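You operate a simulated robot arm through the tools that you are given. There is no shell and no other tool. Be economical: measure what you need, move in short steps, check, and stop when the job is done.

You run a simulated two-armed robot. Do the job below in one go: nothing can be reset, and whatever is moved stays where it is left.

JOB
Close the cell tap and the blue tap, then wipe up the mud splash with the grey cloth.
Fine: put the cloth back where it lay; no puddle. What is to be rubbed or washed off counts as gone when no trace of it is left.
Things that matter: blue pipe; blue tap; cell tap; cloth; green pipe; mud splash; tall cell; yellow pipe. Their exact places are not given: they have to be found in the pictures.

The check looks at the end state, three seconds after you hand in, the way a careful person would. Anything else that was tipped, shoved, dropped, spilled or broken makes it a failure. Flat cloth is picked up by pressing the open fingertips on it (5 to 10 N) and closing them slowly along it; thin cloth reads only 2 to 8 mm in the jaws.

ROBOT AND FRAMES
Two 6-joint arms with two-finger grippers on one trunk, on a base that drives. Base frame: it is fixed to the floor where the robot stands at the start and does not move with it; the origin is under the middle of the robot, x ahead of it, y to its left, z up. Readings come in cm, degrees, newtons and seconds.
The left shoulder is at the start at [6, 14.3, 90], the right one opposite. With the tool pointing down near the work surface each hand reaches from about 28 to 70 cm from the robot's upright axis, wherever it stands, measured 20 degrees to its own side. Places, roughly: blue pipe [80, 30, 120]; blue tap [70, 30, 90]; cell tap [80, 0, 90]; green pipe [90, 20, 120]; mud splash [60, -10, 90]; tall cell [80, -20, 100]; yellow pipe [90, 10, 120]. Payload 2.45 kg a hand.
The tool frame of a hand sits at the grasp point between the pads (the TCP): z along the fingers, y along the line on which they close. The tips reach 2.6 cm beyond it. Largest opening 9.6 cm; the body of the gripper starts 6.9 cm behind the TCP.
Orientation is that of the tool frame in the base frame, as [roll, pitch, yaw] about the fixed x, y, z axes, in that order (R = Rz(yaw) Ry(pitch) Rx(roll)). With the fingers straight down and closing along the base's y, the tool's x points along the base's -x, its y along +y and its z along -z.

CONTROLS
- The arms move only by the tool play_rows. It takes "left_series", "right_series" or both (then of equal length, played together; a hand with none holds still); each is a list that holds one entry, the list of rows, each a list of 6 numbers: the shift along the tool's x, y, z in cm, then the turn, a rotation vector about the tool's x, y, z in degrees. In form: [[[tx, ty, tz, rx, ry, rz], ...]]. A call has 1 to 10 rows; each row shifts and turns the commanded pose from where the row before left it, along the tool's axes as they then stand. "left_gripper" and "right_gripper" are, for a hand that has rows, the gripper command, from -1 (fully open) to 1 (shut), values between in proportion, set as the call begins (left out, the last holds). A row lasts 0.2 s, in which the tool goes at most 5 cm and 8.6 degrees; a call with a longer step from one row to the next is refused whole, and so is a gripper value outside its range. Where a pose cannot be reached the arm comes as near as it can. A force on the tool above 40 N (or 10 N above the force at the start of the call, whichever is more), or a blocked arm, ends the call early, and 0.2 s more pass. The fingers move at their own pace and stop on an object; they squeeze with about 30 N. The grip force told is the motor's: it shows also when the fingers shut on nothing. Time passes only in rows, and 0.2 s behind the last, so rows that do not move let the fingers close. It gives the time, the measured TCP pose, the force on the tool (base axes), the opening and the grip force at its end, in the units of the frame above (readings bear some noise), with the torque about the TCP (base axes, N m) and any sound that the robot's microphone picked up.
- Cameras (640 x 400 px; columns grow to the right, rows downward): "scene" is now at [14.61, 1.17, 151.6]; the picture's right is [0.16, -0.99, -0.00], its down [-0.65, -0.11, -0.75] and it looks along [0.74, 0.12, -0.66] (base axes); focal length 260 px, centre (320, 200). "left" rides on the left gripper at [8.2, -0.3, -9.8] in its tool frame; the picture's right is [0.04, 1.00, 0.00], its down [-0.73, 0.03, -0.68] and it looks along [-0.68, 0.03, 0.73] (tool axes); focal length 256 px, centre (320, 200). "right" rides on the right gripper at [8.2, 0.3, -9.8] in its tool frame; the picture's right is [-0.04, 1.00, 0.00], its down [-0.73, -0.03, -0.68] and it looks along [-0.68, -0.03, 0.73] (tool axes); focal length 256 px, centre (320, 200).
- camera(camera): a new picture of that camera. It takes no simulated time.
- move_column(by): slides the trunk up (or, below 0, down) by that many cm; the arms and the scene camera ride with it, the base frame stays. It gives what a move gives, with no picture.
- roll_base(legs): drives the robot by 1 to 6 legs, each [ahead, turn to the left] in cm and degrees, along the robot's own axes; the way and the turn of a leg run together, so that a leg with both is an arc; at most 150 cm and 180 degrees a leg. The arms and the cameras ride along, it lands a little off, and it stops where it bumps. It gives what a move gives.
- pan_tilt(pan, tilt): turns the head with the scene camera to pan (to the left, within 86 degrees either way) and tilt (down, from -29 to 69), counted from straight ahead of the robot. It gives what a move gives.
- locate(camera, pixels): for up to 12 pixels [column, row] of the newest picture of that camera ("zoom" is the newest enlarged one), the place [x, y, z] in the base frame of the surface seen there, good to about 0.3 cm. It takes no simulated time.
- inspect(camera, box): a new picture of the part [left, top, right, bottom] of that camera's present view, enlarged. It takes no simulated time.
- sign_off(): hands the job in; it is judged then, once.

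Work in short steps. Measure before you move; look again where a grasp or a placing could have gone wrong, and mend it. You have 80 turns and 70 pictures in all, those below and enlarged ones among them. Open the grippers and draw the arms clear of the work before you hand the job in, unless the task says otherwise; then end with one line.

The tools are called after "Emit:" as name(argument=value, ...) on one line, values as JSON. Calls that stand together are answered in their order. play_rows: Moves the arms, as the interface text tells. Its arguments: {"type":"object","properties":{"left_series":{"type":"array"},"left_gripper":{"type":"number"},"right_series":{"type":"array"},"right_gripper":{"type":"number"}},"required":[]} The other tools are called the same way: move_column (by) slides the trunk up or down; roll_base (legs) drives the base; pan_tilt (pan, tilt) turns the head that bears the scene camera; camera (camera) takes a picture; locate (camera, pixels) gives the place of the surface under pixels of a picture; inspect (camera, box) takes an enlarged picture of a part of a camera's view; sign_off () hands the job in.

At the start:

```text
time_s: 0.0
left_tool_pos: [38.19, 21.82, 125.62]
left_tcp_rot: [-180.0, 0.0, 179.7]
left_ft_force: [-0.3, -1.2, -0.4]
left_moment: [-0.03, 0.02, -0.01]
left_opening: 9.6
left_grip_force: 0.0
right_tool_pos: [41.44, -14.55, 120.85]
right_tcp_rot: [-179.9, 0.0, 179.8]
right_ft_force: [0.5, 0.6, -0.6]
right_moment: [-0.02, 0.02, -0.01]
right_opening: 9.61
right_grip_force: 0.0
trunk travel left (down, up): [-52.5, 6.5]
robot x, y, heading: [-0.37, 0.0, -0.1]
head pan, tilt: [9.5, 41.0]
```

scene: 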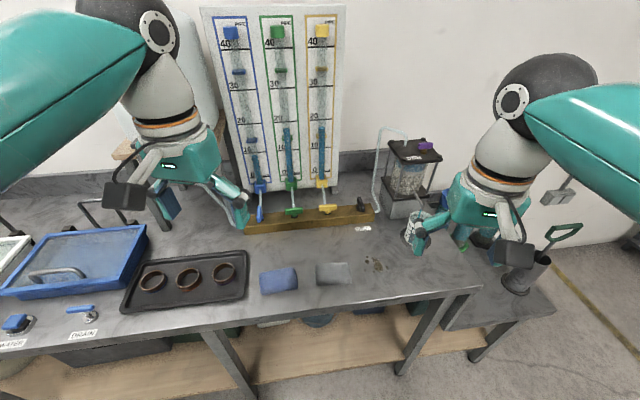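
right: 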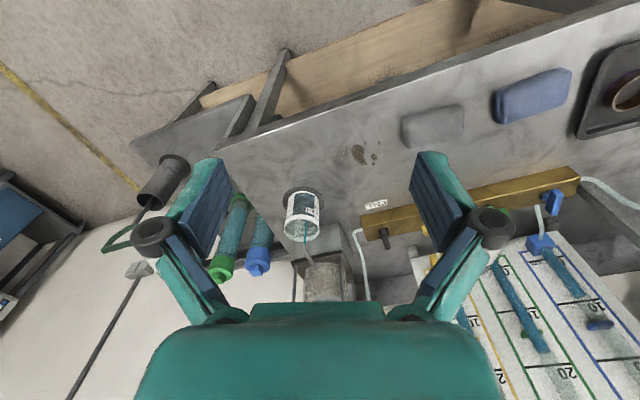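
left: 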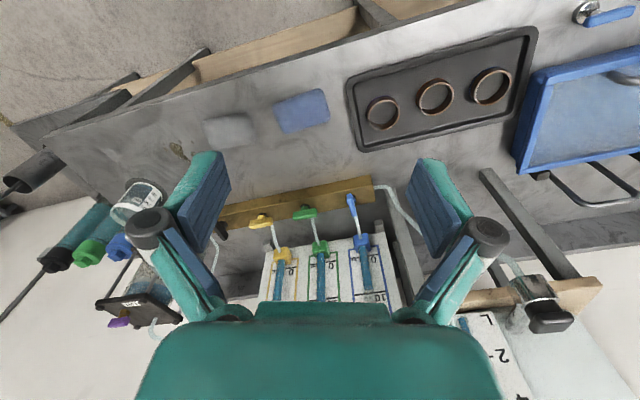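

The scene shows three taps on a brass manifold (blue at ~(260,212), green, yellow, and a dark one near (362,203)), a CELL label, and the mud at (373,263). I enlarge those regions.

Emit:
inspect(camera="scene", box=[230, 160, 400, 266])

Emit:
inspect(camera="scene", box=[250, 230, 420, 336])

Emit:
inspect(camera="scene", box=[350, 110, 510, 210])

```text
3.76 times, centred on (315, 213) of scene
```

zoom: 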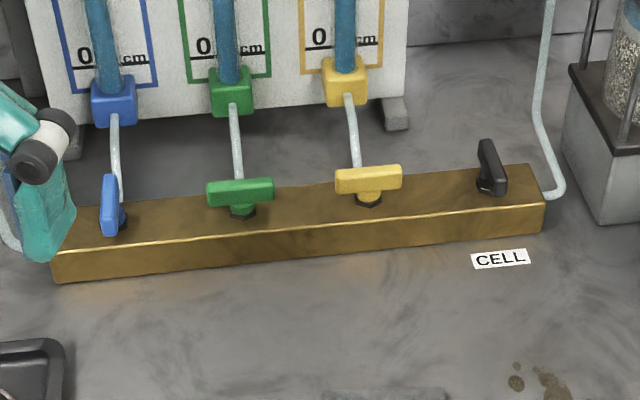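

```text
3.76 times, centred on (335, 283) of scene
```

zoom: 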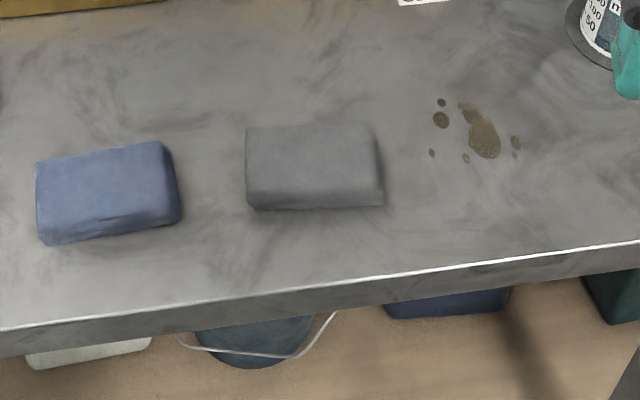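

```text
4.00 times, centred on (430, 160) of scene
```

zoom: 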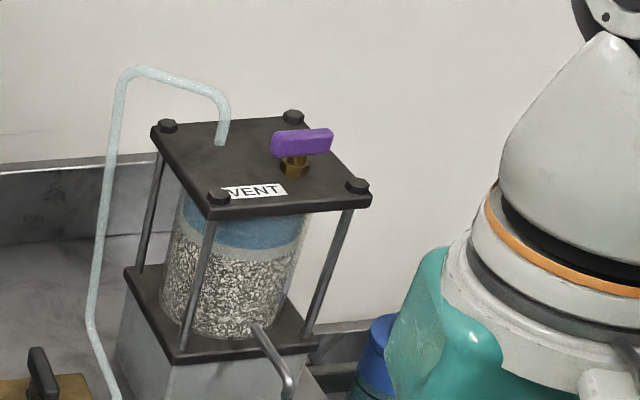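

I look closer at the taps and the pipes above.

Emit:
inspect(camera="scene", box=[200, 5, 350, 205])

Emit:
inspect(camera="scene", box=[340, 185, 390, 217])

Emit:
inspect(camera="scene", box=[240, 175, 305, 230])

Emit:
locate(camera="scene", pixels=[[260, 210], [293, 211], [327, 209], [361, 203], [373, 265], [332, 273], [244, 225], [374, 216], [316, 285], [352, 284], [350, 264], [316, 264]])

```text
2.00 times, centred on (275, 105) of scene
```

zoom: 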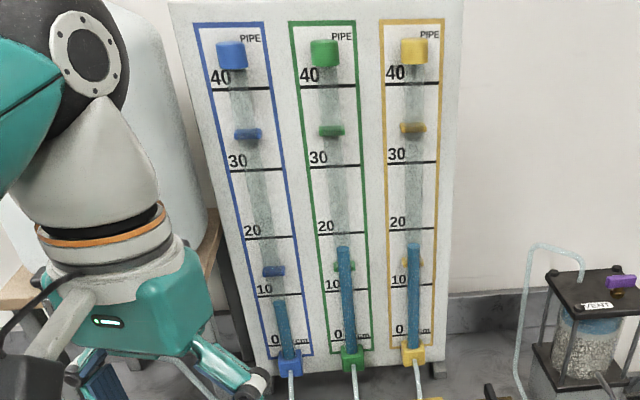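

```text
12.50 times, centred on (365, 201) of scene
```

zoom: 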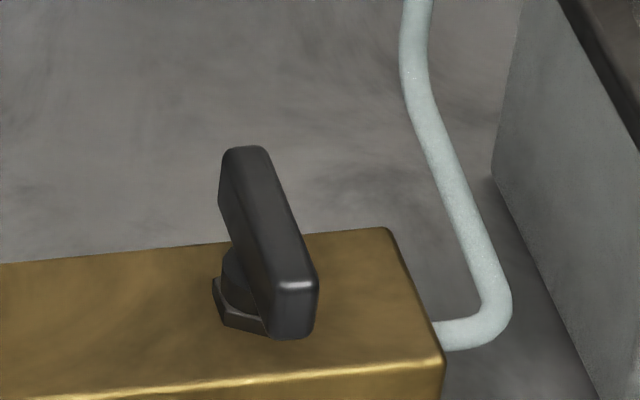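

```text
7.27 times, centred on (272, 202) of scene
```

zoom: 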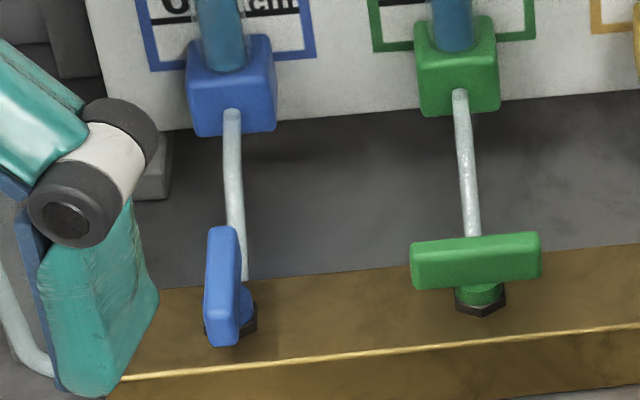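

```text
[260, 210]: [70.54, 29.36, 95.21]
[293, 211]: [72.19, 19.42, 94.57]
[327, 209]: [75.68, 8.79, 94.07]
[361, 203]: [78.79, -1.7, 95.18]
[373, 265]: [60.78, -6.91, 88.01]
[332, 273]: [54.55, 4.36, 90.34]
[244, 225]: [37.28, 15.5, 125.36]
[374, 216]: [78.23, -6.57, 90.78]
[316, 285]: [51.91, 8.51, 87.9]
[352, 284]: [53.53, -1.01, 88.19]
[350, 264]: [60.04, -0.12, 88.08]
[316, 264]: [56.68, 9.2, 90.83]
```

Blue and cell handles lie along x (open), green and yellow lie along the manifold (closed). I measure handle ends precisely.

Emit:
locate(camera="zoom", pixels=[[222, 232], [218, 300], [216, 335], [218, 342], [415, 248], [535, 238], [415, 285], [535, 272], [250, 300], [500, 300], [255, 335], [180, 350]])

Emit:
inspect(camera="scene", box=[340, 185, 390, 217])

```text
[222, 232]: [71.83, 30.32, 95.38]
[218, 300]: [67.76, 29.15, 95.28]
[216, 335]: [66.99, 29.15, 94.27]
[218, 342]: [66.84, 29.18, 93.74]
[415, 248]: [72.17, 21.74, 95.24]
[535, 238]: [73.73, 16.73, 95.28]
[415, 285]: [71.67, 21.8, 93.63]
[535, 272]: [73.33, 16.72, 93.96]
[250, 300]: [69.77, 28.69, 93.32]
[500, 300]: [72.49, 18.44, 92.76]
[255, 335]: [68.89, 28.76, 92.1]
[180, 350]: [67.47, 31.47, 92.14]
```

```text
12.50 times, centred on (365, 201) of scene
```

zoom: 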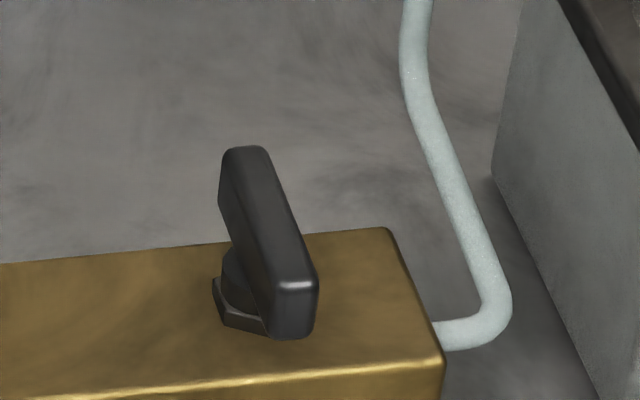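

Emit:
locate(camera="zoom", pixels=[[245, 150], [270, 210], [295, 275], [295, 290], [293, 330], [225, 170], [230, 315], [385, 232], [440, 355], [480, 300], [60, 300], [560, 150]])

Emit:
locate(camera="right", pixels=[[384, 238], [388, 246], [358, 152], [374, 157], [368, 143], [404, 120], [462, 106], [464, 137], [407, 147], [433, 125], [355, 168], [378, 145]])

Emit:
inspect(camera="right", box=[270, 80, 510, 230])

```text
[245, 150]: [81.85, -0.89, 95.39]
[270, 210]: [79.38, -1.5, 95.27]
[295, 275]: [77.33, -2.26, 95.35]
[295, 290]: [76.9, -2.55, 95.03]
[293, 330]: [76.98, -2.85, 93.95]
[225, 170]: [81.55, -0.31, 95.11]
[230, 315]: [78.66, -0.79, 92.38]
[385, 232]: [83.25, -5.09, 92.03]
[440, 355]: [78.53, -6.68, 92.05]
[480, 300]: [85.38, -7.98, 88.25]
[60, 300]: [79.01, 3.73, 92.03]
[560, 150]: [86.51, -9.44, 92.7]
```

```text
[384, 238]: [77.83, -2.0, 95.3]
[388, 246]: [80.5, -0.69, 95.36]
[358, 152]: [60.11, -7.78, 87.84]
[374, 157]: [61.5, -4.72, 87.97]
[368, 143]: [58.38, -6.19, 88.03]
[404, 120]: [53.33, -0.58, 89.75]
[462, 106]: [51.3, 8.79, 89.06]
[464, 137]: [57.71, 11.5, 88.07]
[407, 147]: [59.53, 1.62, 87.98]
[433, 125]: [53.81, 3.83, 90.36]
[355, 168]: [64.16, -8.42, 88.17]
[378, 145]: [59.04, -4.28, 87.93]
```

```text
2.67 times, centred on (390, 155) of right
```

zoom: 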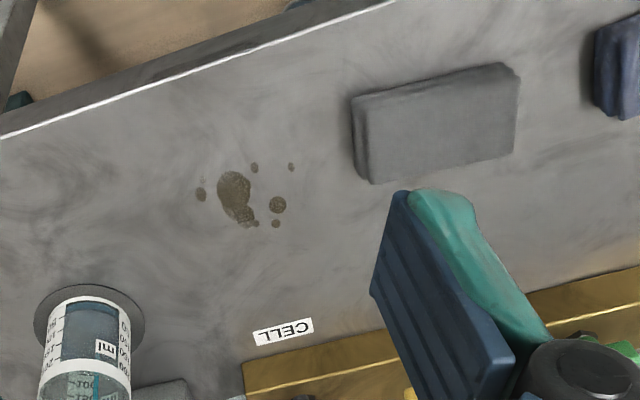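

Cell handle centre ≈(79.4,-1.55,95.3), blue ≈(69.5,29.6), manifold turned about 17°. Now I measure the obstacles behind (blocks, board, cell column, tubes) and the bench edge.

Emit:
camera(camera="scene")

Emit:
locate(camera="scene", pixels=[[260, 187], [258, 170], [322, 183], [338, 150], [232, 35], [376, 180], [383, 150], [390, 190], [408, 150], [300, 322], [440, 290], [413, 230]])

```text
58 pictures are left
```

scene: 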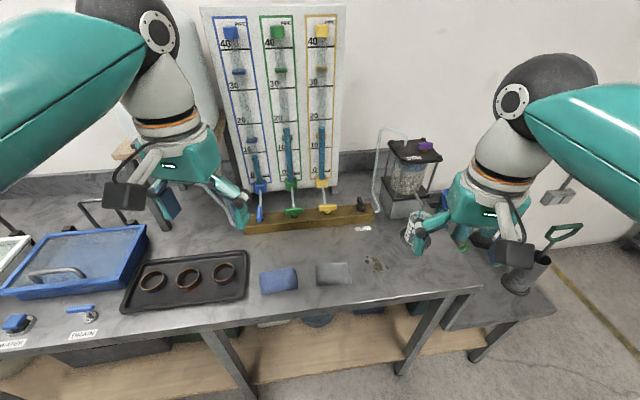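

```text
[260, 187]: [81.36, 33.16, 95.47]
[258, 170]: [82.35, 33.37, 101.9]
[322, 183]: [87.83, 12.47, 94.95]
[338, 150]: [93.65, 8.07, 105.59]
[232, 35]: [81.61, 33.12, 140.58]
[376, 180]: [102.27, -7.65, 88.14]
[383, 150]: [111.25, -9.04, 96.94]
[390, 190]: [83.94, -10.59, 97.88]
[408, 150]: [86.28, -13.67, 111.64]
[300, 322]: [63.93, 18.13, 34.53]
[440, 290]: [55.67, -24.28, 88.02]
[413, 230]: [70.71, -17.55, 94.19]
```

Board and blocks are ≥12 cm behind the taps; the cell base is ~9 cm from the cell tap. The taps are out of reach, so I drive 16 cm ahead.

Emit:
roll_base(legs=[[16, 0]])

Emit:
camera(camera="scene")

```text
time_s: 1.4
left_tool_pos: [53.99, 21.68, 125.64]
left_tcp_rot: [-179.9, 0.0, 179.7]
left_ft_force: [0.3, -0.3, -0.4]
left_moment: [-0.01, 0.06, 0.04]
left_opening: 9.57
left_grip_force: 0.1
right_tool_pos: [57.37, -14.5, 120.82]
right_tcp_rot: [179.9, -0.1, 179.7]
right_ft_force: [0.4, -0.7, 0.1]
right_moment: [0.01, 0.06, 0.02]
right_opening: 9.58
right_grip_force: 0.1
trunk travel left (down, up): [-52.5, 6.5]
robot x, y, heading: [15.84, -0.12, 0.1]
head pan, tilt: [9.5, 41.0]
```

```text
57 pictures are left
```

scene: 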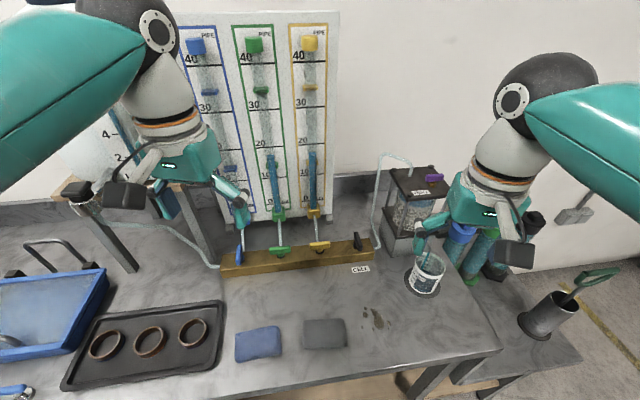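

Cell tap with the right hand first: move over it at safe height and yaw −18° about tool z with the jaws half open; at the same time the left hand goes above blue (different tap, well separated).

Emit:
play_rows(right_series=[[[-3.67, 2.16, 0, 0, 0, 0], [-3.67, 2.16, 0, 0, 0, 0], [-3.67, 2.16, 0, 0, 0, 0], [-3.67, 2.16, 0, 0, 0, -6], [-3.67, 2.16, 0, 0, 0, -6], [-3.67, 2.16, 0, 0, 0, -6], [0, 0, 0, 0, 0, 0]]], right_gripper=0)

Emit:
camera(camera="right")

```text
time_s: 3.0
left_tool_pos: [54.08, 21.93, 125.77]
left_tcp_rot: [-179.9, 0.0, 179.9]
left_ft_force: [0.5, 0.1, -1.0]
left_moment: [-0.02, 0.04, 0.0]
left_opening: 9.6
left_grip_force: 0.1
right_tool_pos: [69.44, -3.0, 115.44]
right_tcp_rot: [-179.9, -0.1, -163.6]
right_ft_force: [-0.4, -1.2, -0.2]
right_moment: [-0.02, 0.02, -0.03]
right_opening: 4.79
right_grip_force: 0.2
right hand out of reach, approached as far as the arm can: row 4, 5, 6
trunk travel left (down, up): [-52.5, 6.5]
robot x, y, heading: [16.09, -0.11, 0.1]
head pan, tilt: [9.5, 41.0]
```

```text
56 pictures are left
```

right: 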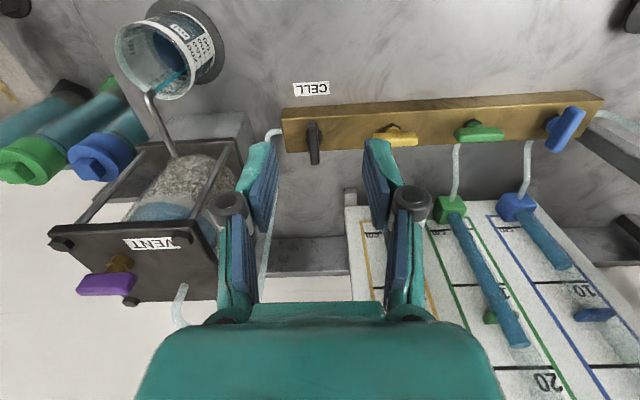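

Out of reach at this height; the beaker is still being filled. I drive 10 cm further ahead.

Emit:
roll_base(legs=[[9, 0]])

```text
time_s: 3.7
left_tool_pos: [53.89, 21.82, 125.79]
left_tcp_rot: [179.9, 0.1, 179.8]
left_ft_force: [0.4, -0.1, -0.1]
left_moment: [0.01, 0.02, 0.02]
left_opening: 9.61
left_grip_force: 0.1
right_tool_pos: [69.46, -3.08, 115.47]
right_tcp_rot: [-180.0, -0.1, -163.5]
right_ft_force: [0.4, -0.1, -0.2]
right_moment: [0.0, 0.01, 0.06]
right_opening: 4.81
right_grip_force: 0.1
trunk travel left (down, up): [-52.5, 6.5]
robot x, y, heading: [15.78, -0.49, 0.1]
head pan, tilt: [9.5, 41.0]
stopped in leg 1: the robot was blocked; the commanded pose is now the measured one
```

Blocked at 16 cm by the bench. The bench is turned ~17°, so I back off 2 cm, turn left 17° to face it squarely (this also brings the right shoulder forward), then edge ahead.

Emit:
roll_base(legs=[[-3, 0], [0, 17], [3, 0]])

Emit:
camera(camera="scene")

```text
time_s: 6.0
left_tool_pos: [45.61, 33.18, 125.76]
left_tcp_rot: [-180.0, 0.0, -163.2]
left_ft_force: [-0.3, 0.8, -0.5]
left_moment: [-0.05, 0.01, -0.01]
left_opening: 9.59
left_grip_force: 0.0
right_tool_pos: [67.8, 13.8, 115.33]
right_tcp_rot: [180.0, 0.0, -146.6]
right_ft_force: [-0.5, 0.1, -0.2]
right_moment: [-0.06, -0.02, -0.05]
right_opening: 4.78
right_grip_force: 0.0
trunk travel left (down, up): [-52.5, 6.5]
robot x, y, heading: [15.78, 0.15, 16.8]
head pan, tilt: [9.5, 41.0]
```

```text
55 pictures are left
```

scene: 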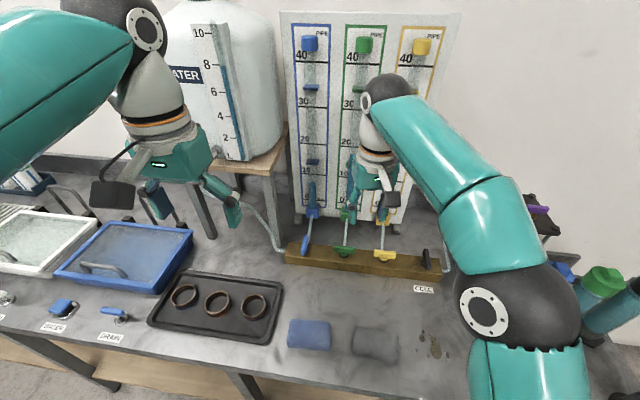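

Now facing the bench squarely. Both hands go to waypoints ~7 cm in front of their taps at z≈105, jaws across the handles.

Emit:
play_rows(right_series=[[[0, 0, 0, 0, 0, 7.7], [0, 0, 0, 0, 0, 7.7], [0.3, -3.64, 2.06, 0, 0, 0], [0.3, -3.64, 2.06, 0, 0, 0], [0.3, -3.64, 2.06, 0, 0, 0], [0.3, -3.64, 2.06, 0, 0, 0], [0.3, -3.64, 2.06, 0, 0, 0]]], left_series=[[[-2.11, -1.5, 2.97, 0, 0, 0], [-2.11, -1.5, 2.97, 0, 0, 0], [-2.11, -1.5, 2.97, 0, 0, 0], [-2.11, -1.5, 2.97, 0, 0, 0], [-2.11, -1.5, 2.97, 0, 0, 0], [-2.11, -1.5, 2.97, 0, 0, 0], [-2.11, -1.5, 2.97, 0, 0, 0]]], right_gripper=0, left_gripper=0)

Emit:
camera(camera="right")

Emit:
camera(camera="left")

```text
time_s: 7.6
left_tool_pos: [63.1, 27.08, 104.97]
left_tcp_rot: [-180.0, 0.0, -163.1]
left_ft_force: [0.8, 0.0, 0.0]
left_moment: [0.0, 0.0, 0.0]
left_opening: 4.79
left_grip_force: 0.1
right_tool_pos: [72.19, -4.26, 105.04]
right_tcp_rot: [179.8, -0.3, -162.0]
right_ft_force: [0.1, -0.7, 0.3]
right_moment: [-0.02, 0.03, 0.01]
right_opening: 4.79
right_grip_force: 0.0
trunk travel left (down, up): [-52.5, 6.5]
robot x, y, heading: [16.04, 0.3, 16.9]
head pan, tilt: [9.5, 41.0]
```

```text
54 pictures are left
```

right: 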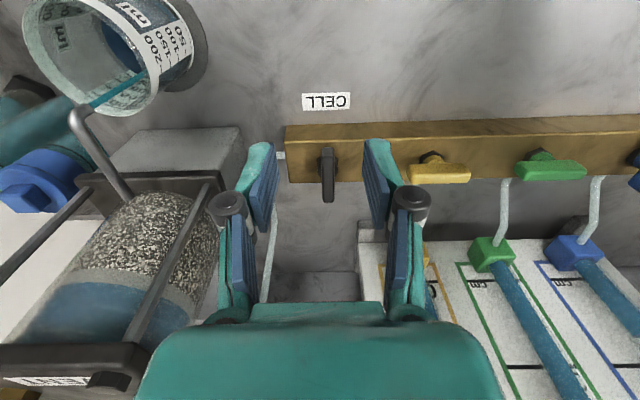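

```text
53 pictures are left
```

left: 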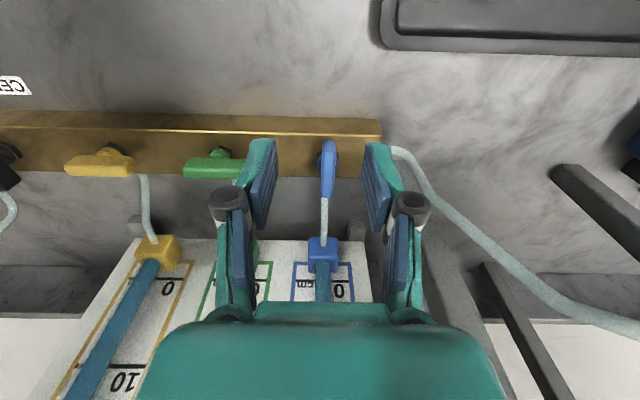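

Both handles sit between the jaws in view. I measure the handle ends from the wrist cameras.

Emit:
locate(camera="right", pixels=[[327, 149], [327, 153], [329, 190], [329, 175], [322, 170], [335, 170]])

Emit:
locate(camera="left", pixels=[[328, 142], [329, 150], [329, 165], [328, 190], [324, 165], [335, 165]])

Emit:
inspect(camera="left", box=[280, 120, 376, 210])

Emit:
inspect(camera="right", box=[280, 120, 376, 210])

```text
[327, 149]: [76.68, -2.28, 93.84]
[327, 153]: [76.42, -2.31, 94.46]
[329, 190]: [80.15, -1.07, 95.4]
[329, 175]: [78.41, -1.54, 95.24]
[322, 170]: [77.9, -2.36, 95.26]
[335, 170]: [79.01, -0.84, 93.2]
```

```text
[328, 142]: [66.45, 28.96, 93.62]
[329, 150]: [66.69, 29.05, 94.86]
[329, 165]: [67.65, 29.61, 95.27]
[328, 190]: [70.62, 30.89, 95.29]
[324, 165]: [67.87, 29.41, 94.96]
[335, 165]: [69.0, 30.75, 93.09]
```

```text
4.44 times, centred on (328, 165) of left
```

zoom: 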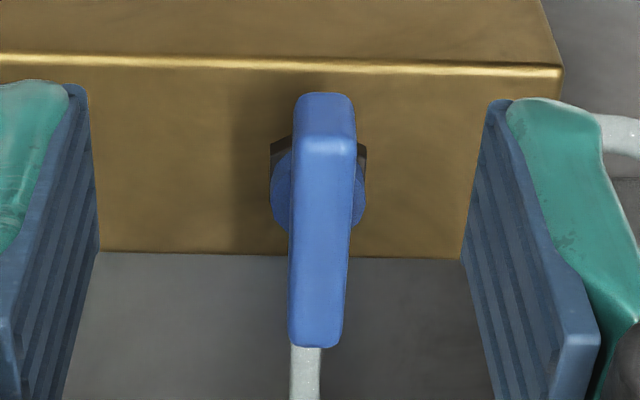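

```text
4.44 times, centred on (328, 165) of right
```

zoom: 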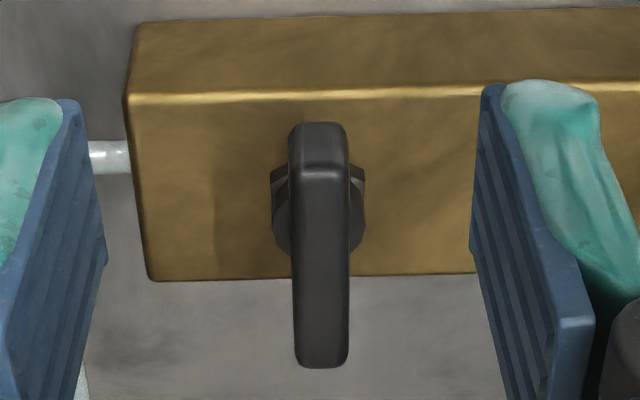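

Targets: cell (79.2,-1.55), blue (69.2,29.7), TCP z 96.6 so tips stay clear of the manifold. Move over and descend, jaws still open.

Emit:
play_rows(right_series=[[[-2.5, 0.14, 0.9, 0, 0, 0], [-2.5, 0.14, 0.9, 0, 0, 0], [-2.5, 0.14, 0.9, 0, 0, 0], [0, 0, 1.9, 0, 0, 0], [0, 0, 1.9, 0, 0, 0], [0, 0, 1.9, 0, 0, 0], [0, 0, 0, 0, 0, 0]]], left_series=[[[-2.2, 0.24, 0.9, 0, 0, 0], [-2.2, 0.24, 0.9, 0, 0, 0], [-2.2, 0.24, 0.9, 0, 0, 0], [0, 0, 1.9, 0, 0, 0], [0, 0, 1.9, 0, 0, 0], [0, 0, 1.9, 0, 0, 0], [0, 0, 0, 0, 0, 0]]])

Emit:
camera(camera="right")

Emit:
camera(camera="left")

```text
time_s: 9.2
left_tool_pos: [69.12, 29.78, 96.67]
left_tcp_rot: [180.0, 0.0, -163.1]
left_ft_force: [-0.7, -0.4, 0.2]
left_moment: [-0.02, 0.0, -0.02]
left_opening: 4.78
left_grip_force: 0.1
right_tool_pos: [79.12, -1.28, 96.84]
right_tcp_rot: [-179.9, -0.1, -161.9]
right_ft_force: [-0.9, 0.4, 0.0]
right_moment: [0.03, 0.0, -0.01]
right_opening: 4.81
right_grip_force: 0.0
trunk travel left (down, up): [-52.5, 6.5]
robot x, y, heading: [16.19, 0.26, 16.5]
head pan, tilt: [9.5, 41.0]
```

```text
50 pictures are left
```

right: 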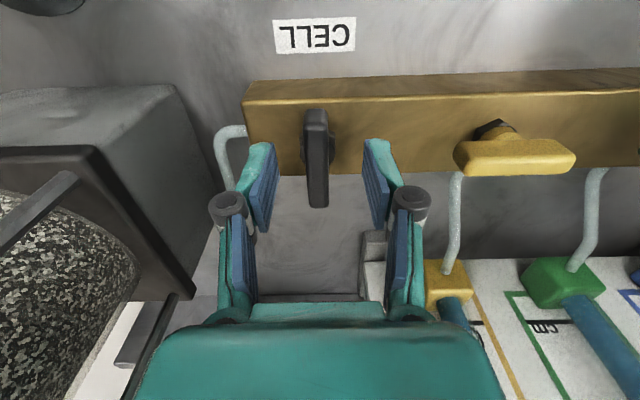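

```text
49 pictures are left
```

left: 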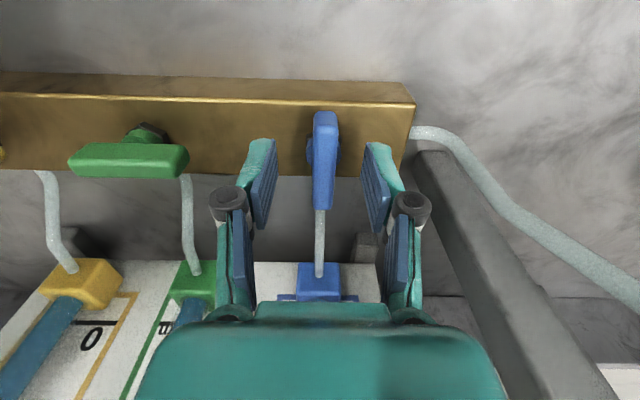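

Both handles are centred between the tips. I close both grippers.

Emit:
play_rows(right_series=[[[0, 0, 0, 0, 0, 0], [0, 0, 0, 0, 0, 0], [0, 0, 0, 0, 0, 0]]], left_series=[[[0, 0, 0, 0, 0, 0], [0, 0, 0, 0, 0, 0], [0, 0, 0, 0, 0, 0]]], right_gripper=1, left_gripper=1)

```text
time_s: 10.0
left_tool_pos: [69.05, 29.89, 96.61]
left_tcp_rot: [180.0, 0.0, -163.1]
left_ft_force: [-6.2, 18.2, -1.7]
left_moment: [0.53, -0.06, 0.11]
left_opening: 1.26
left_grip_force: 39.8
right_tool_pos: [79.17, -1.63, 96.76]
right_tcp_rot: [-179.7, -0.1, -162.1]
right_ft_force: [3.9, -15.3, -4.7]
right_moment: [-0.23, -0.56, -0.22]
right_opening: 1.29
right_grip_force: 39.4
trunk travel left (down, up): [-52.5, 6.5]
robot x, y, heading: [15.78, 0.24, 16.6]
head pan, tilt: [9.5, 41.0]
```

Gripped (1.3 cm) with a little side load; I shift the commanded poses to relax it, then try clockwise (closing) by a few degrees to feel the direction.

Emit:
play_rows(right_series=[[[0, -0.3, 0, 0, 0, 0], [0, 0, 0, 0, 0, 4], [0, 0, 0, 0, 0, 4], [0, 0, 0, 0, 0, 4], [0, 0, 0, 0, 0, 0]]], left_series=[[[0, 0.25, 0, 0, 0, 0], [0, 0, 0, 0, 0, 4], [0, 0, 0, 0, 0, 4], [0, 0, 0, 0, 0, 4], [0, 0, 0, 0, 0, 0]]])

Emit:
camera(camera="right")

Emit:
camera(camera="left")

```text
time_s: 11.2
left_tool_pos: [69.06, 30.09, 96.77]
left_tcp_rot: [-179.9, -0.1, -175.3]
left_ft_force: [-3.6, 7.2, 2.3]
left_moment: [0.13, 1.01, 0.05]
left_opening: 1.29
left_grip_force: 39.8
right_tool_pos: [79.2, -1.43, 96.73]
right_tcp_rot: [-180.0, -0.1, -174.0]
right_ft_force: [1.0, 3.8, -7.6]
right_moment: [0.2, -0.26, -0.01]
right_opening: 1.28
right_grip_force: 39.0
trunk travel left (down, up): [-52.5, 6.5]
robot x, y, heading: [15.94, -0.23, 16.3]
head pan, tilt: [9.5, 41.0]
```

```text
48 pictures are left
```

right: 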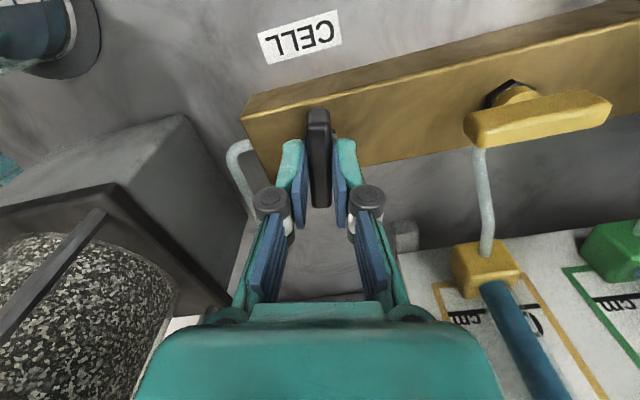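

```text
47 pictures are left
```

left: 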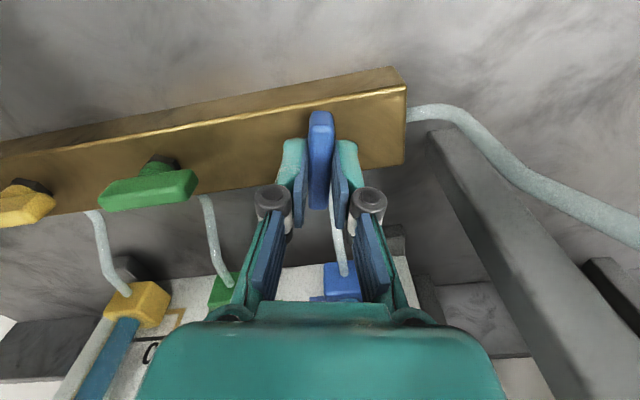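

Both handles turn freely clockwise. I continue.

Emit:
play_rows(right_series=[[[0, 0, 0, 0, 0, 6], [0, 0, 0, 0, 0, 6], [0, 0, 0, 0, 0, 6], [0, 0, 0, 0, 0, 6], [0, 0, 0, 0, 0, 6], [0, 0, 0, 0, 0, 6], [0, 0, 0, 0, 0, 6], [0, 0, 0, 0, 0, 0]]], left_series=[[[0, 0, 0, 0, 0, 6], [0, 0, 0, 0, 0, 6], [0, 0, 0, 0, 0, 6], [0, 0, 0, 0, 0, 6], [0, 0, 0, 0, 0, 6], [0, 0, 0, 0, 0, 6], [0, 0, 0, 0, 0, 6], [0, 0, 0, 0, 0, 0]]])

```text
time_s: 13.0
left_tool_pos: [69.15, 30.33, 96.67]
left_tcp_rot: [180.0, 0.2, 142.7]
left_ft_force: [-5.6, 16.2, 17.4]
left_moment: [0.84, 0.76, 0.03]
left_opening: 1.3
left_grip_force: 39.3
right_tool_pos: [79.15, -1.22, 96.81]
right_tcp_rot: [-179.9, -0.1, 143.9]
right_ft_force: [6.4, 24.7, -13.6]
right_moment: [0.6, -0.04, 0.09]
right_opening: 1.26
right_grip_force: 39.5
trunk travel left (down, up): [-52.5, 6.5]
robot x, y, heading: [15.72, 0.37, 16.5]
head pan, tilt: [9.5, 41.0]
```

54° done with some side load; I relax it by small +y shifts and continue to the crosswise position.

Emit:
play_rows(right_series=[[[0.18, 0.24, 0, 0, 0, 0], [0, 0, 0, 0, 0, 6], [0, 0, 0, 0, 0, 6], [0, 0, 0, 0, 0, 6], [0, 0, 0, 0, 0, 0]]], left_series=[[[0.12, 0.16, -0.1, 0, 0, 0], [0, 0, 0, 0, 0, 6], [0, 0, 0, 0, 0, 6], [0, 0, 0, 0, 0, 6], [0, 0, 0, 0, 0, 0]]])

```text
time_s: 14.2
left_tool_pos: [69.15, 30.3, 96.71]
left_tcp_rot: [-179.9, 0.2, 124.8]
left_ft_force: [7.0, 15.0, 5.9]
left_moment: [-0.08, -0.52, 0.07]
left_opening: 1.29
left_grip_force: 39.5
right_tool_pos: [79.28, -1.13, 96.84]
right_tcp_rot: [-179.8, 0.0, 125.9]
right_ft_force: [3.7, 9.5, -4.2]
right_moment: [1.16, 0.54, 0.03]
right_opening: 1.27
right_grip_force: 39.9
trunk travel left (down, up): [-52.5, 6.5]
robot x, y, heading: [16.22, -0.1, 16.3]
head pan, tilt: [9.5, 41.0]
```

Emit:
play_rows(right_series=[[[0, 0, 0, 0, 0, 6], [0, 0, 0, 0, 0, 6], [0, 0, 0, 0, 0, 6], [0, 0, 0, 0, 0, 2], [0, 0, 0, 0, 0, 0]]], left_series=[[[0, 0, 0, 0, 0, 6], [0, 0, 0, 0, 0, 6], [0, 0, 0, 0, 0, 6], [0, 0, 0, 0, 0, 2], [0, 0, 0, 0, 0, 0]]])

Emit:
camera(camera="right")

Emit:
camera(camera="left")

```text
time_s: 15.4
left_tool_pos: [69.4, 30.57, 96.62]
left_tcp_rot: [179.8, 0.2, 104.8]
left_ft_force: [18.0, 15.1, 6.2]
left_moment: [0.74, -0.18, 1.15]
left_opening: 1.32
left_grip_force: 40.1
right_tool_pos: [79.37, -1.13, 96.67]
right_tcp_rot: [-179.9, 0.0, 106.0]
right_ft_force: [5.1, 15.8, 3.1]
right_moment: [0.44, -0.07, 1.07]
right_opening: 1.27
right_grip_force: 40.5
trunk travel left (down, up): [-52.5, 6.5]
robot x, y, heading: [15.89, 0.23, 16.3]
head pan, tilt: [9.5, 41.0]
```

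```text
46 pictures are left
```

right: 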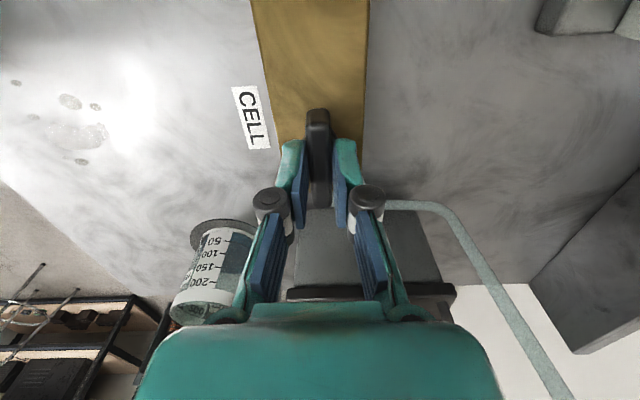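

```text
45 pictures are left
```

left: 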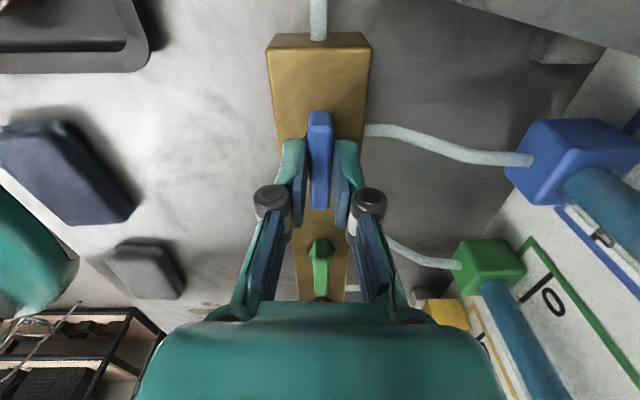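

Both handles now lie along the manifold with a stop torque of ~1.1 N·m: closed. I relax the load, open the jaws slightly, and lift straight up.

Emit:
play_rows(right_series=[[[0.23, 0.11, 0, 0, 0, -1], [0, 0, 0, 0, 0, 0]]], left_series=[[[0.16, 0.3, 0, 0, 0, -1], [0, 0, 0, 0, 0, 0]]])

Emit:
play_rows(right_series=[[[0, 0, 0, 0, 0, 0], [0, 0, 0, 0, 0, 0], [0, 0, -3, 0, 0, 0], [0, 0, -3, 0, 0, 0], [0, 0, 0, 0, 0, 0]]], left_series=[[[0, 0, 0, 0, 0, 0], [0, 0, 0, 0, 0, 0], [0, 0, -3, 0, 0, 0], [0, 0, -3, 0, 0, 0], [0, 0, 0, 0, 0, 0]]], right_gripper=0.4, left_gripper=0.4)

Emit:
camera(camera="right")

Emit:
camera(camera="left")

```text
time_s: 16.0
left_tool_pos: [69.3, 30.52, 96.72]
left_tcp_rot: [-179.8, 0.1, 105.9]
left_ft_force: [9.0, 8.4, 2.4]
left_moment: [-0.35, -0.37, 0.83]
left_opening: 1.32
left_grip_force: 39.6
right_tool_pos: [79.41, -1.05, 96.74]
right_tcp_rot: [-179.8, 0.2, 107.1]
right_ft_force: [7.1, 5.3, 5.4]
right_moment: [0.34, -0.05, 0.41]
right_opening: 1.29
right_grip_force: 39.5
trunk travel left (down, up): [-52.5, 6.5]
robot x, y, heading: [15.76, 0.11, 16.5]
head pan, tilt: [9.5, 41.0]
```

```text
time_s: 17.2
left_tool_pos: [69.21, 30.42, 102.78]
left_tcp_rot: [179.9, 0.1, 105.8]
left_ft_force: [0.0, 0.0, -0.4]
left_moment: [0.0, 0.0, 0.01]
left_opening: 2.87
left_grip_force: 0.1
right_tool_pos: [79.27, -1.16, 102.83]
right_tcp_rot: [-180.0, 0.0, 107.0]
right_ft_force: [0.0, 0.1, 0.1]
right_moment: [0.01, -0.01, 0.01]
right_opening: 2.89
right_grip_force: 0.0
trunk travel left (down, up): [-52.5, 6.5]
robot x, y, heading: [16.29, 0.31, 16.6]
head pan, tilt: [9.5, 41.0]
```

```text
44 pictures are left
```

right: 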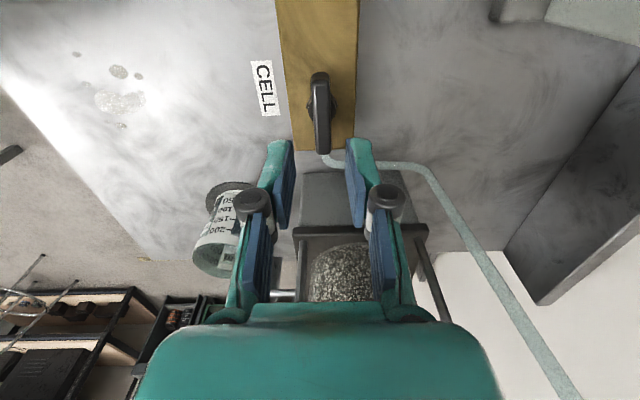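

```text
43 pictures are left
```

left: 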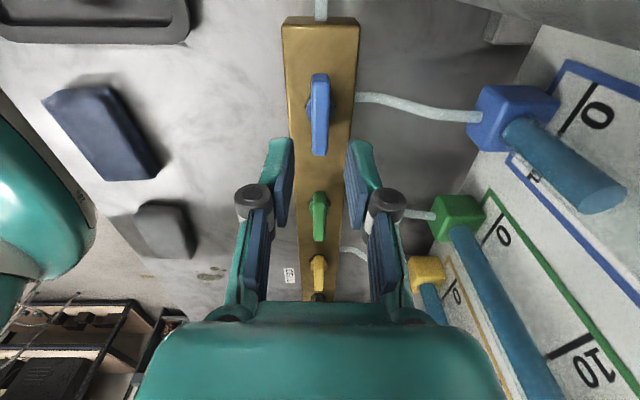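

The taps are closed. I retract the left hand and bring the right hand above the grey cloth (its jaw line already runs across the cloth's short side).

Emit:
play_rows(right_series=[[[2.03, -3.57, -0.3, 0, 0, 0], [2.03, -3.57, -0.3, 0, 0, 0], [2.03, -3.57, 0, 0, 0, 0], [2.03, -3.57, 0, 0, 0, 0], [2.03, -3.57, 0, 0, 0, 0], [2.03, -3.57, 0, 0, 0, 0], [0, 0, 0, 0, 0, 0]]], left_series=[[[0, 0, -4, 0, 0, 0], [1.8, -2.6, -2.8, 0, 0, 0], [1.8, -2.6, -2.8, 0, 0, 0], [1.8, -2.6, -2.8, 0, 0, 0], [1.8, -2.6, -2.8, 0, 0, 0], [1.8, -2.6, -2.8, 0, 0, 0], [0, 0, 0, 0, 0, 0]]])

Emit:
camera(camera="right")

Emit:
camera(camera="scene")

```text
time_s: 17.6
left_tool_pos: [68.87, 30.31, 103.79]
left_tcp_rot: [-178.1, 0.3, 106.2]
left_ft_force: [-6.5, 4.5, -11.6]
left_moment: [-1.64, -1.01, 0.55]
left_opening: 2.89
left_grip_force: 0.1
right_tool_pos: [77.04, -0.58, 103.11]
right_tcp_rot: [-179.9, -0.1, 107.0]
right_ft_force: [-0.1, -0.8, -0.3]
right_moment: [0.01, 0.02, -0.04]
right_opening: 2.87
right_grip_force: 0.1
trunk travel left (down, up): [-52.5, 6.5]
robot x, y, heading: [16.16, 0.13, 16.1]
head pan, tilt: [9.5, 41.0]
stopped in row 1 (left hand): the force on the tool passed its limit at 65 N (the readings are from after the stop); the commanded pose is now the measured one
```

```text
42 pictures are left
```

right: 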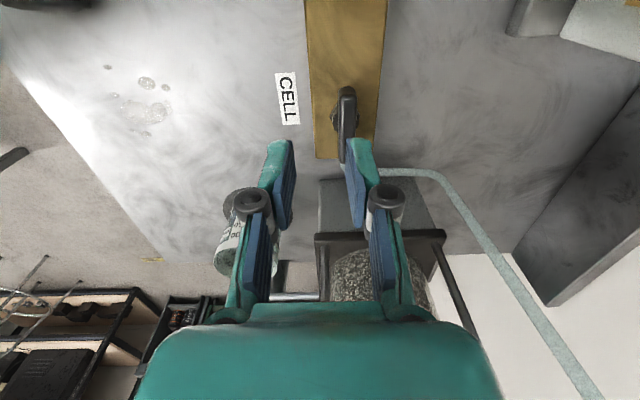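

```text
41 pictures are left
```

scene: 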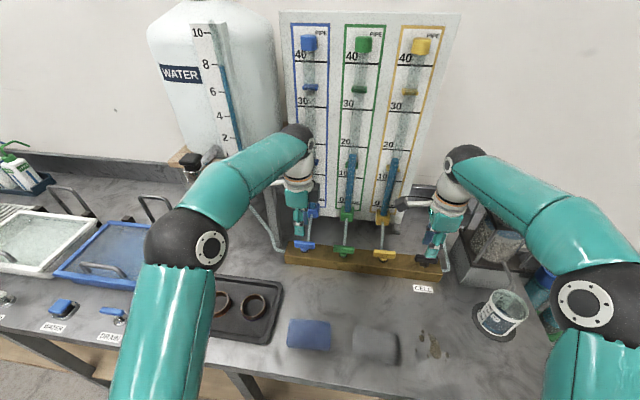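

The left hand touched something on the way up. I look closely before moving it.

Emit:
inspect(camera="scene", box=[230, 110, 390, 270])

Emit:
camera(camera="left")

```text
2.50 times, centred on (310, 190) of scene
```

zoom: 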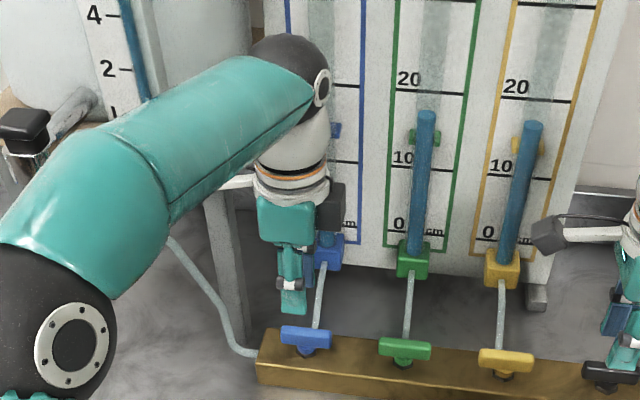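

```text
39 pictures are left
```

left: 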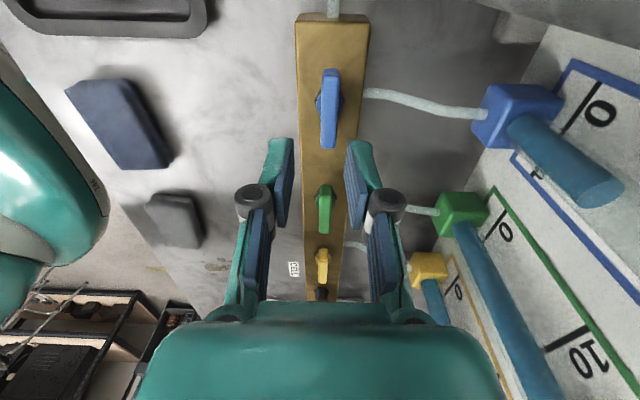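

The left wrist was close to the board/pipe; I first withdraw it away from the board (tool −y), then up. The right hand retreats likewise.

Emit:
play_rows(left_series=[[[0, -1, 0, 0, 0, 0], [0, -2, 0, 0, 0, 0], [0, -3, 0, 0, 0, 0], [0, -3, 0, 0, 0, 0], [0, 0, 0, 0, 0, 0]]])

Emit:
camera(camera="scene")

```text
time_s: 18.8
left_tool_pos: [60.19, 27.66, 104.3]
left_tcp_rot: [-178.3, 0.3, 106.1]
left_ft_force: [-0.8, -0.3, 0.1]
left_moment: [-0.02, 0.02, 0.02]
left_opening: 2.87
left_grip_force: 0.1
right_tool_pos: [77.07, -0.65, 103.06]
right_tcp_rot: [-179.9, 0.0, 107.1]
right_ft_force: [-0.2, -0.2, -0.2]
right_moment: [0.0, 0.02, 0.05]
right_opening: 2.88
right_grip_force: 0.1
trunk travel left (down, up): [-52.5, 6.5]
robot x, y, heading: [16.03, -0.25, 16.7]
head pan, tilt: [9.5, 41.0]
```

```text
38 pictures are left
```

scene: 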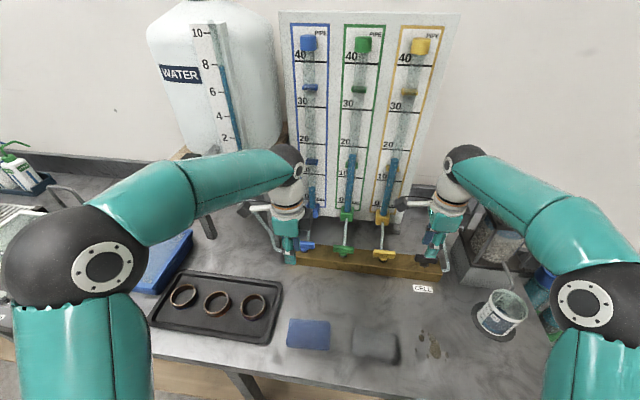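

Free again with nothing displaced. Left goes up and back; right goes to above the cloth.

Emit:
play_rows(right_series=[[[0, -3, 0, 0, 0, 0], [0, -4, 0, 0, 0, 0], [2.3, -3, 0, 0, 0, 0], [2.3, -3, 0, 0, 0, 0], [2.3, -3, 0, 0, 0, 0], [2.3, -3, 0, 0, 0, 0], [1.8, 0, 0, 0, 0, 0], [0, 0, 0, 0, 0, 0]]], left_series=[[[0, -3, -2, 0, 0, 0], [2, -2, -3, 0, 0, 0], [2, -2, -3, 0, 0, 0], [2, -2, -3, 0, 0, 0], [2, -2, -2, 0, 0, 0], [0, 0, 0, 0, 0, 0], [0, 0, 0, 0, 0, 0], [0, 0, 0, 0, 0, 0]]])

Emit:
camera(camera="right")

Emit:
camera(camera="scene")

```text
time_s: 20.6
left_tool_pos: [47.86, 32.46, 117.76]
left_tcp_rot: [-178.6, 0.3, 106.1]
left_ft_force: [-0.2, -1.2, 0.9]
left_moment: [0.0, 0.0, 0.02]
left_opening: 2.87
left_grip_force: 0.1
right_tool_pos: [55.52, 4.27, 103.07]
right_tcp_rot: [-180.0, -0.1, 107.0]
right_ft_force: [-0.3, 0.3, 0.5]
right_moment: [-0.02, 0.02, 0.0]
right_opening: 2.88
right_grip_force: 0.1
trunk travel left (down, up): [-52.5, 6.5]
robot x, y, heading: [15.95, 0.04, 16.5]
head pan, tilt: [9.5, 41.0]
```

```text
37 pictures are left
```

right: 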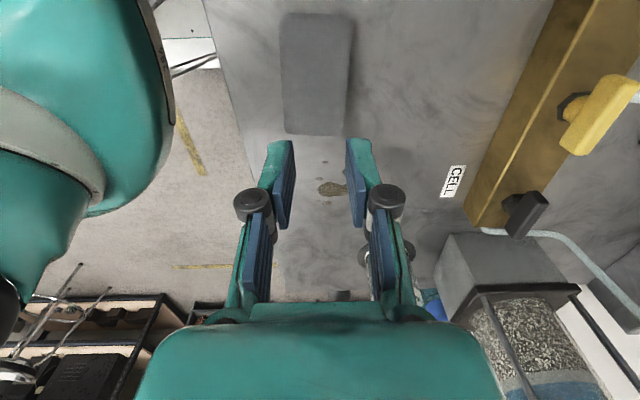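

```text
36 pictures are left
```

scene: 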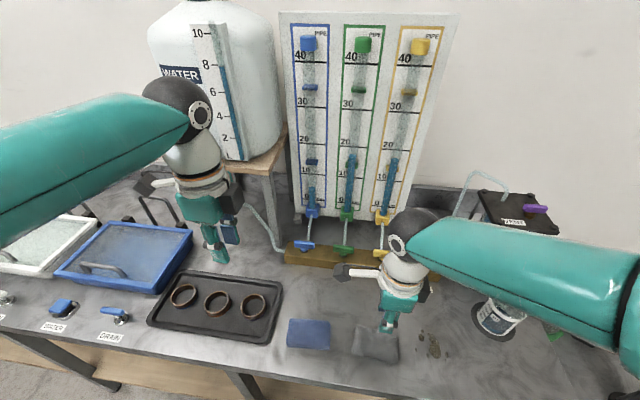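

I locate the cloth corners and the mud extents in the right image.

Emit:
locate(camera="right", pixels=[[284, 14], [350, 16], [346, 132], [286, 130], [316, 70], [318, 122], [331, 189], [320, 162], [328, 178], [318, 188], [327, 205], [345, 195]])

Emit:
inspect(camera="right", box=[270, 120, 400, 220])

```text
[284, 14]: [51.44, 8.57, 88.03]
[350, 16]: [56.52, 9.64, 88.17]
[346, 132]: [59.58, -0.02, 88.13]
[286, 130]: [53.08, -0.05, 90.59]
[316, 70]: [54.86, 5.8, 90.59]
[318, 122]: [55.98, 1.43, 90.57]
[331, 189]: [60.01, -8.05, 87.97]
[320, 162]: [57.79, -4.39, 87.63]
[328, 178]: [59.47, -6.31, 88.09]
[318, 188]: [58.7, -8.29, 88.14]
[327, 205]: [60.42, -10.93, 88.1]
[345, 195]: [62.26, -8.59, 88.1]
```

```text
4.00 times, centred on (335, 170) of right
```

zoom: 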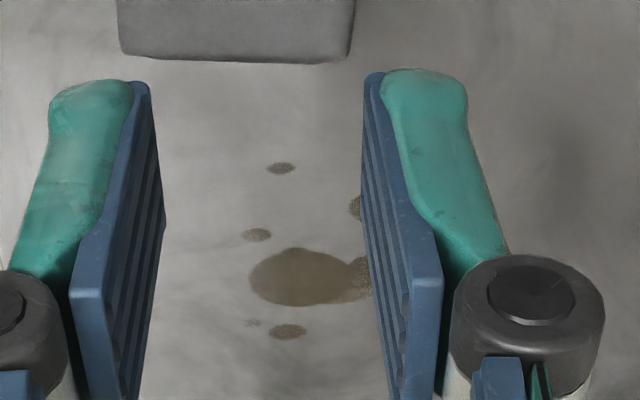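

Cloth centre ≈(55.4,4.3), 10×5.5 cm, 2.6 thick; the TCP is over it. I open fully and descend to TCP z≈91.5.

Emit:
play_rows(right_series=[[[0, 0, 0, 0, 0, 0], [0, 0, 3, 0, 0, 0], [0, 0, 3, 0, 0, 0], [0, 0, 3, 0, 0, 0], [0, 0, 1.5, 0, 0, 0], [0, 0, 1.1, 0, 0, 0], [0, 0, 0, 0, 0, 0]]], right_gripper=-1)

Emit:
camera(camera="right")

```text
time_s: 22.2
left_tool_pos: [47.78, 32.52, 117.69]
left_tcp_rot: [-178.5, 0.3, 106.2]
left_ft_force: [0.1, -0.3, 0.3]
left_moment: [0.0, 0.0, -0.01]
left_opening: 2.9
left_grip_force: 0.1
right_tool_pos: [55.54, 4.33, 91.53]
right_tcp_rot: [-180.0, 0.0, 107.0]
right_ft_force: [0.4, 0.2, -0.7]
right_moment: [0.0, -0.04, 0.01]
right_opening: 9.58
right_grip_force: 0.0
trunk travel left (down, up): [-52.5, 6.5]
robot x, y, heading: [15.97, -0.02, 16.3]
head pan, tilt: [9.5, 41.0]
```

```text
34 pictures are left
```

right: 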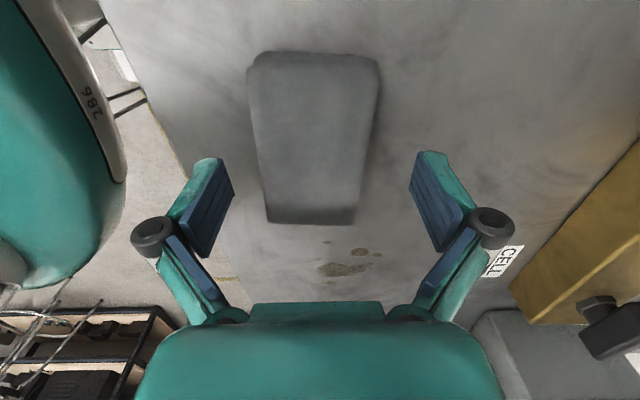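

I check the cloth extent against the jaw position.

Emit:
locate(camera="right", pixels=[[310, 62], [312, 200], [312, 222], [262, 160], [366, 160], [312, 160]])

```text
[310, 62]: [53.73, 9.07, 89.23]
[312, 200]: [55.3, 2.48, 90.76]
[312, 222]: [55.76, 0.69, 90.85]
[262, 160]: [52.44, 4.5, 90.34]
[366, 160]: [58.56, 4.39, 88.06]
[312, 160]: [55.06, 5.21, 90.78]
```

The cloth is centred between the jaws. I close in a measured step first.

Emit:
play_rows(right_series=[[[0, 0, 0, 0, 0, 0], [0, 0, 0, 0, 0, 0], [0, 0, 0, 0, 0, 0]]], right_gripper=0.1)

Emit:
camera(camera="right")

```text
time_s: 23.0
left_tool_pos: [47.77, 32.52, 117.62]
left_tcp_rot: [-178.5, 0.3, 106.1]
left_ft_force: [0.1, -0.4, -0.1]
left_moment: [-0.01, 0.03, 0.01]
left_opening: 2.9
left_grip_force: 0.0
right_tool_pos: [55.48, 4.33, 91.48]
right_tcp_rot: [-180.0, 0.0, 107.0]
right_ft_force: [-0.9, -0.3, 2.6]
right_moment: [-0.05, 0.04, -0.05]
right_opening: 5.82
right_grip_force: 29.8
trunk travel left (down, up): [-52.5, 6.5]
robot x, y, heading: [15.97, -0.17, 16.4]
head pan, tilt: [9.5, 41.0]
```

```text
33 pictures are left
```

right: 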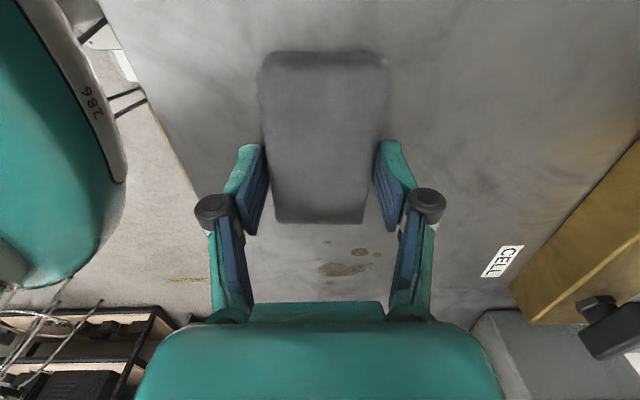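

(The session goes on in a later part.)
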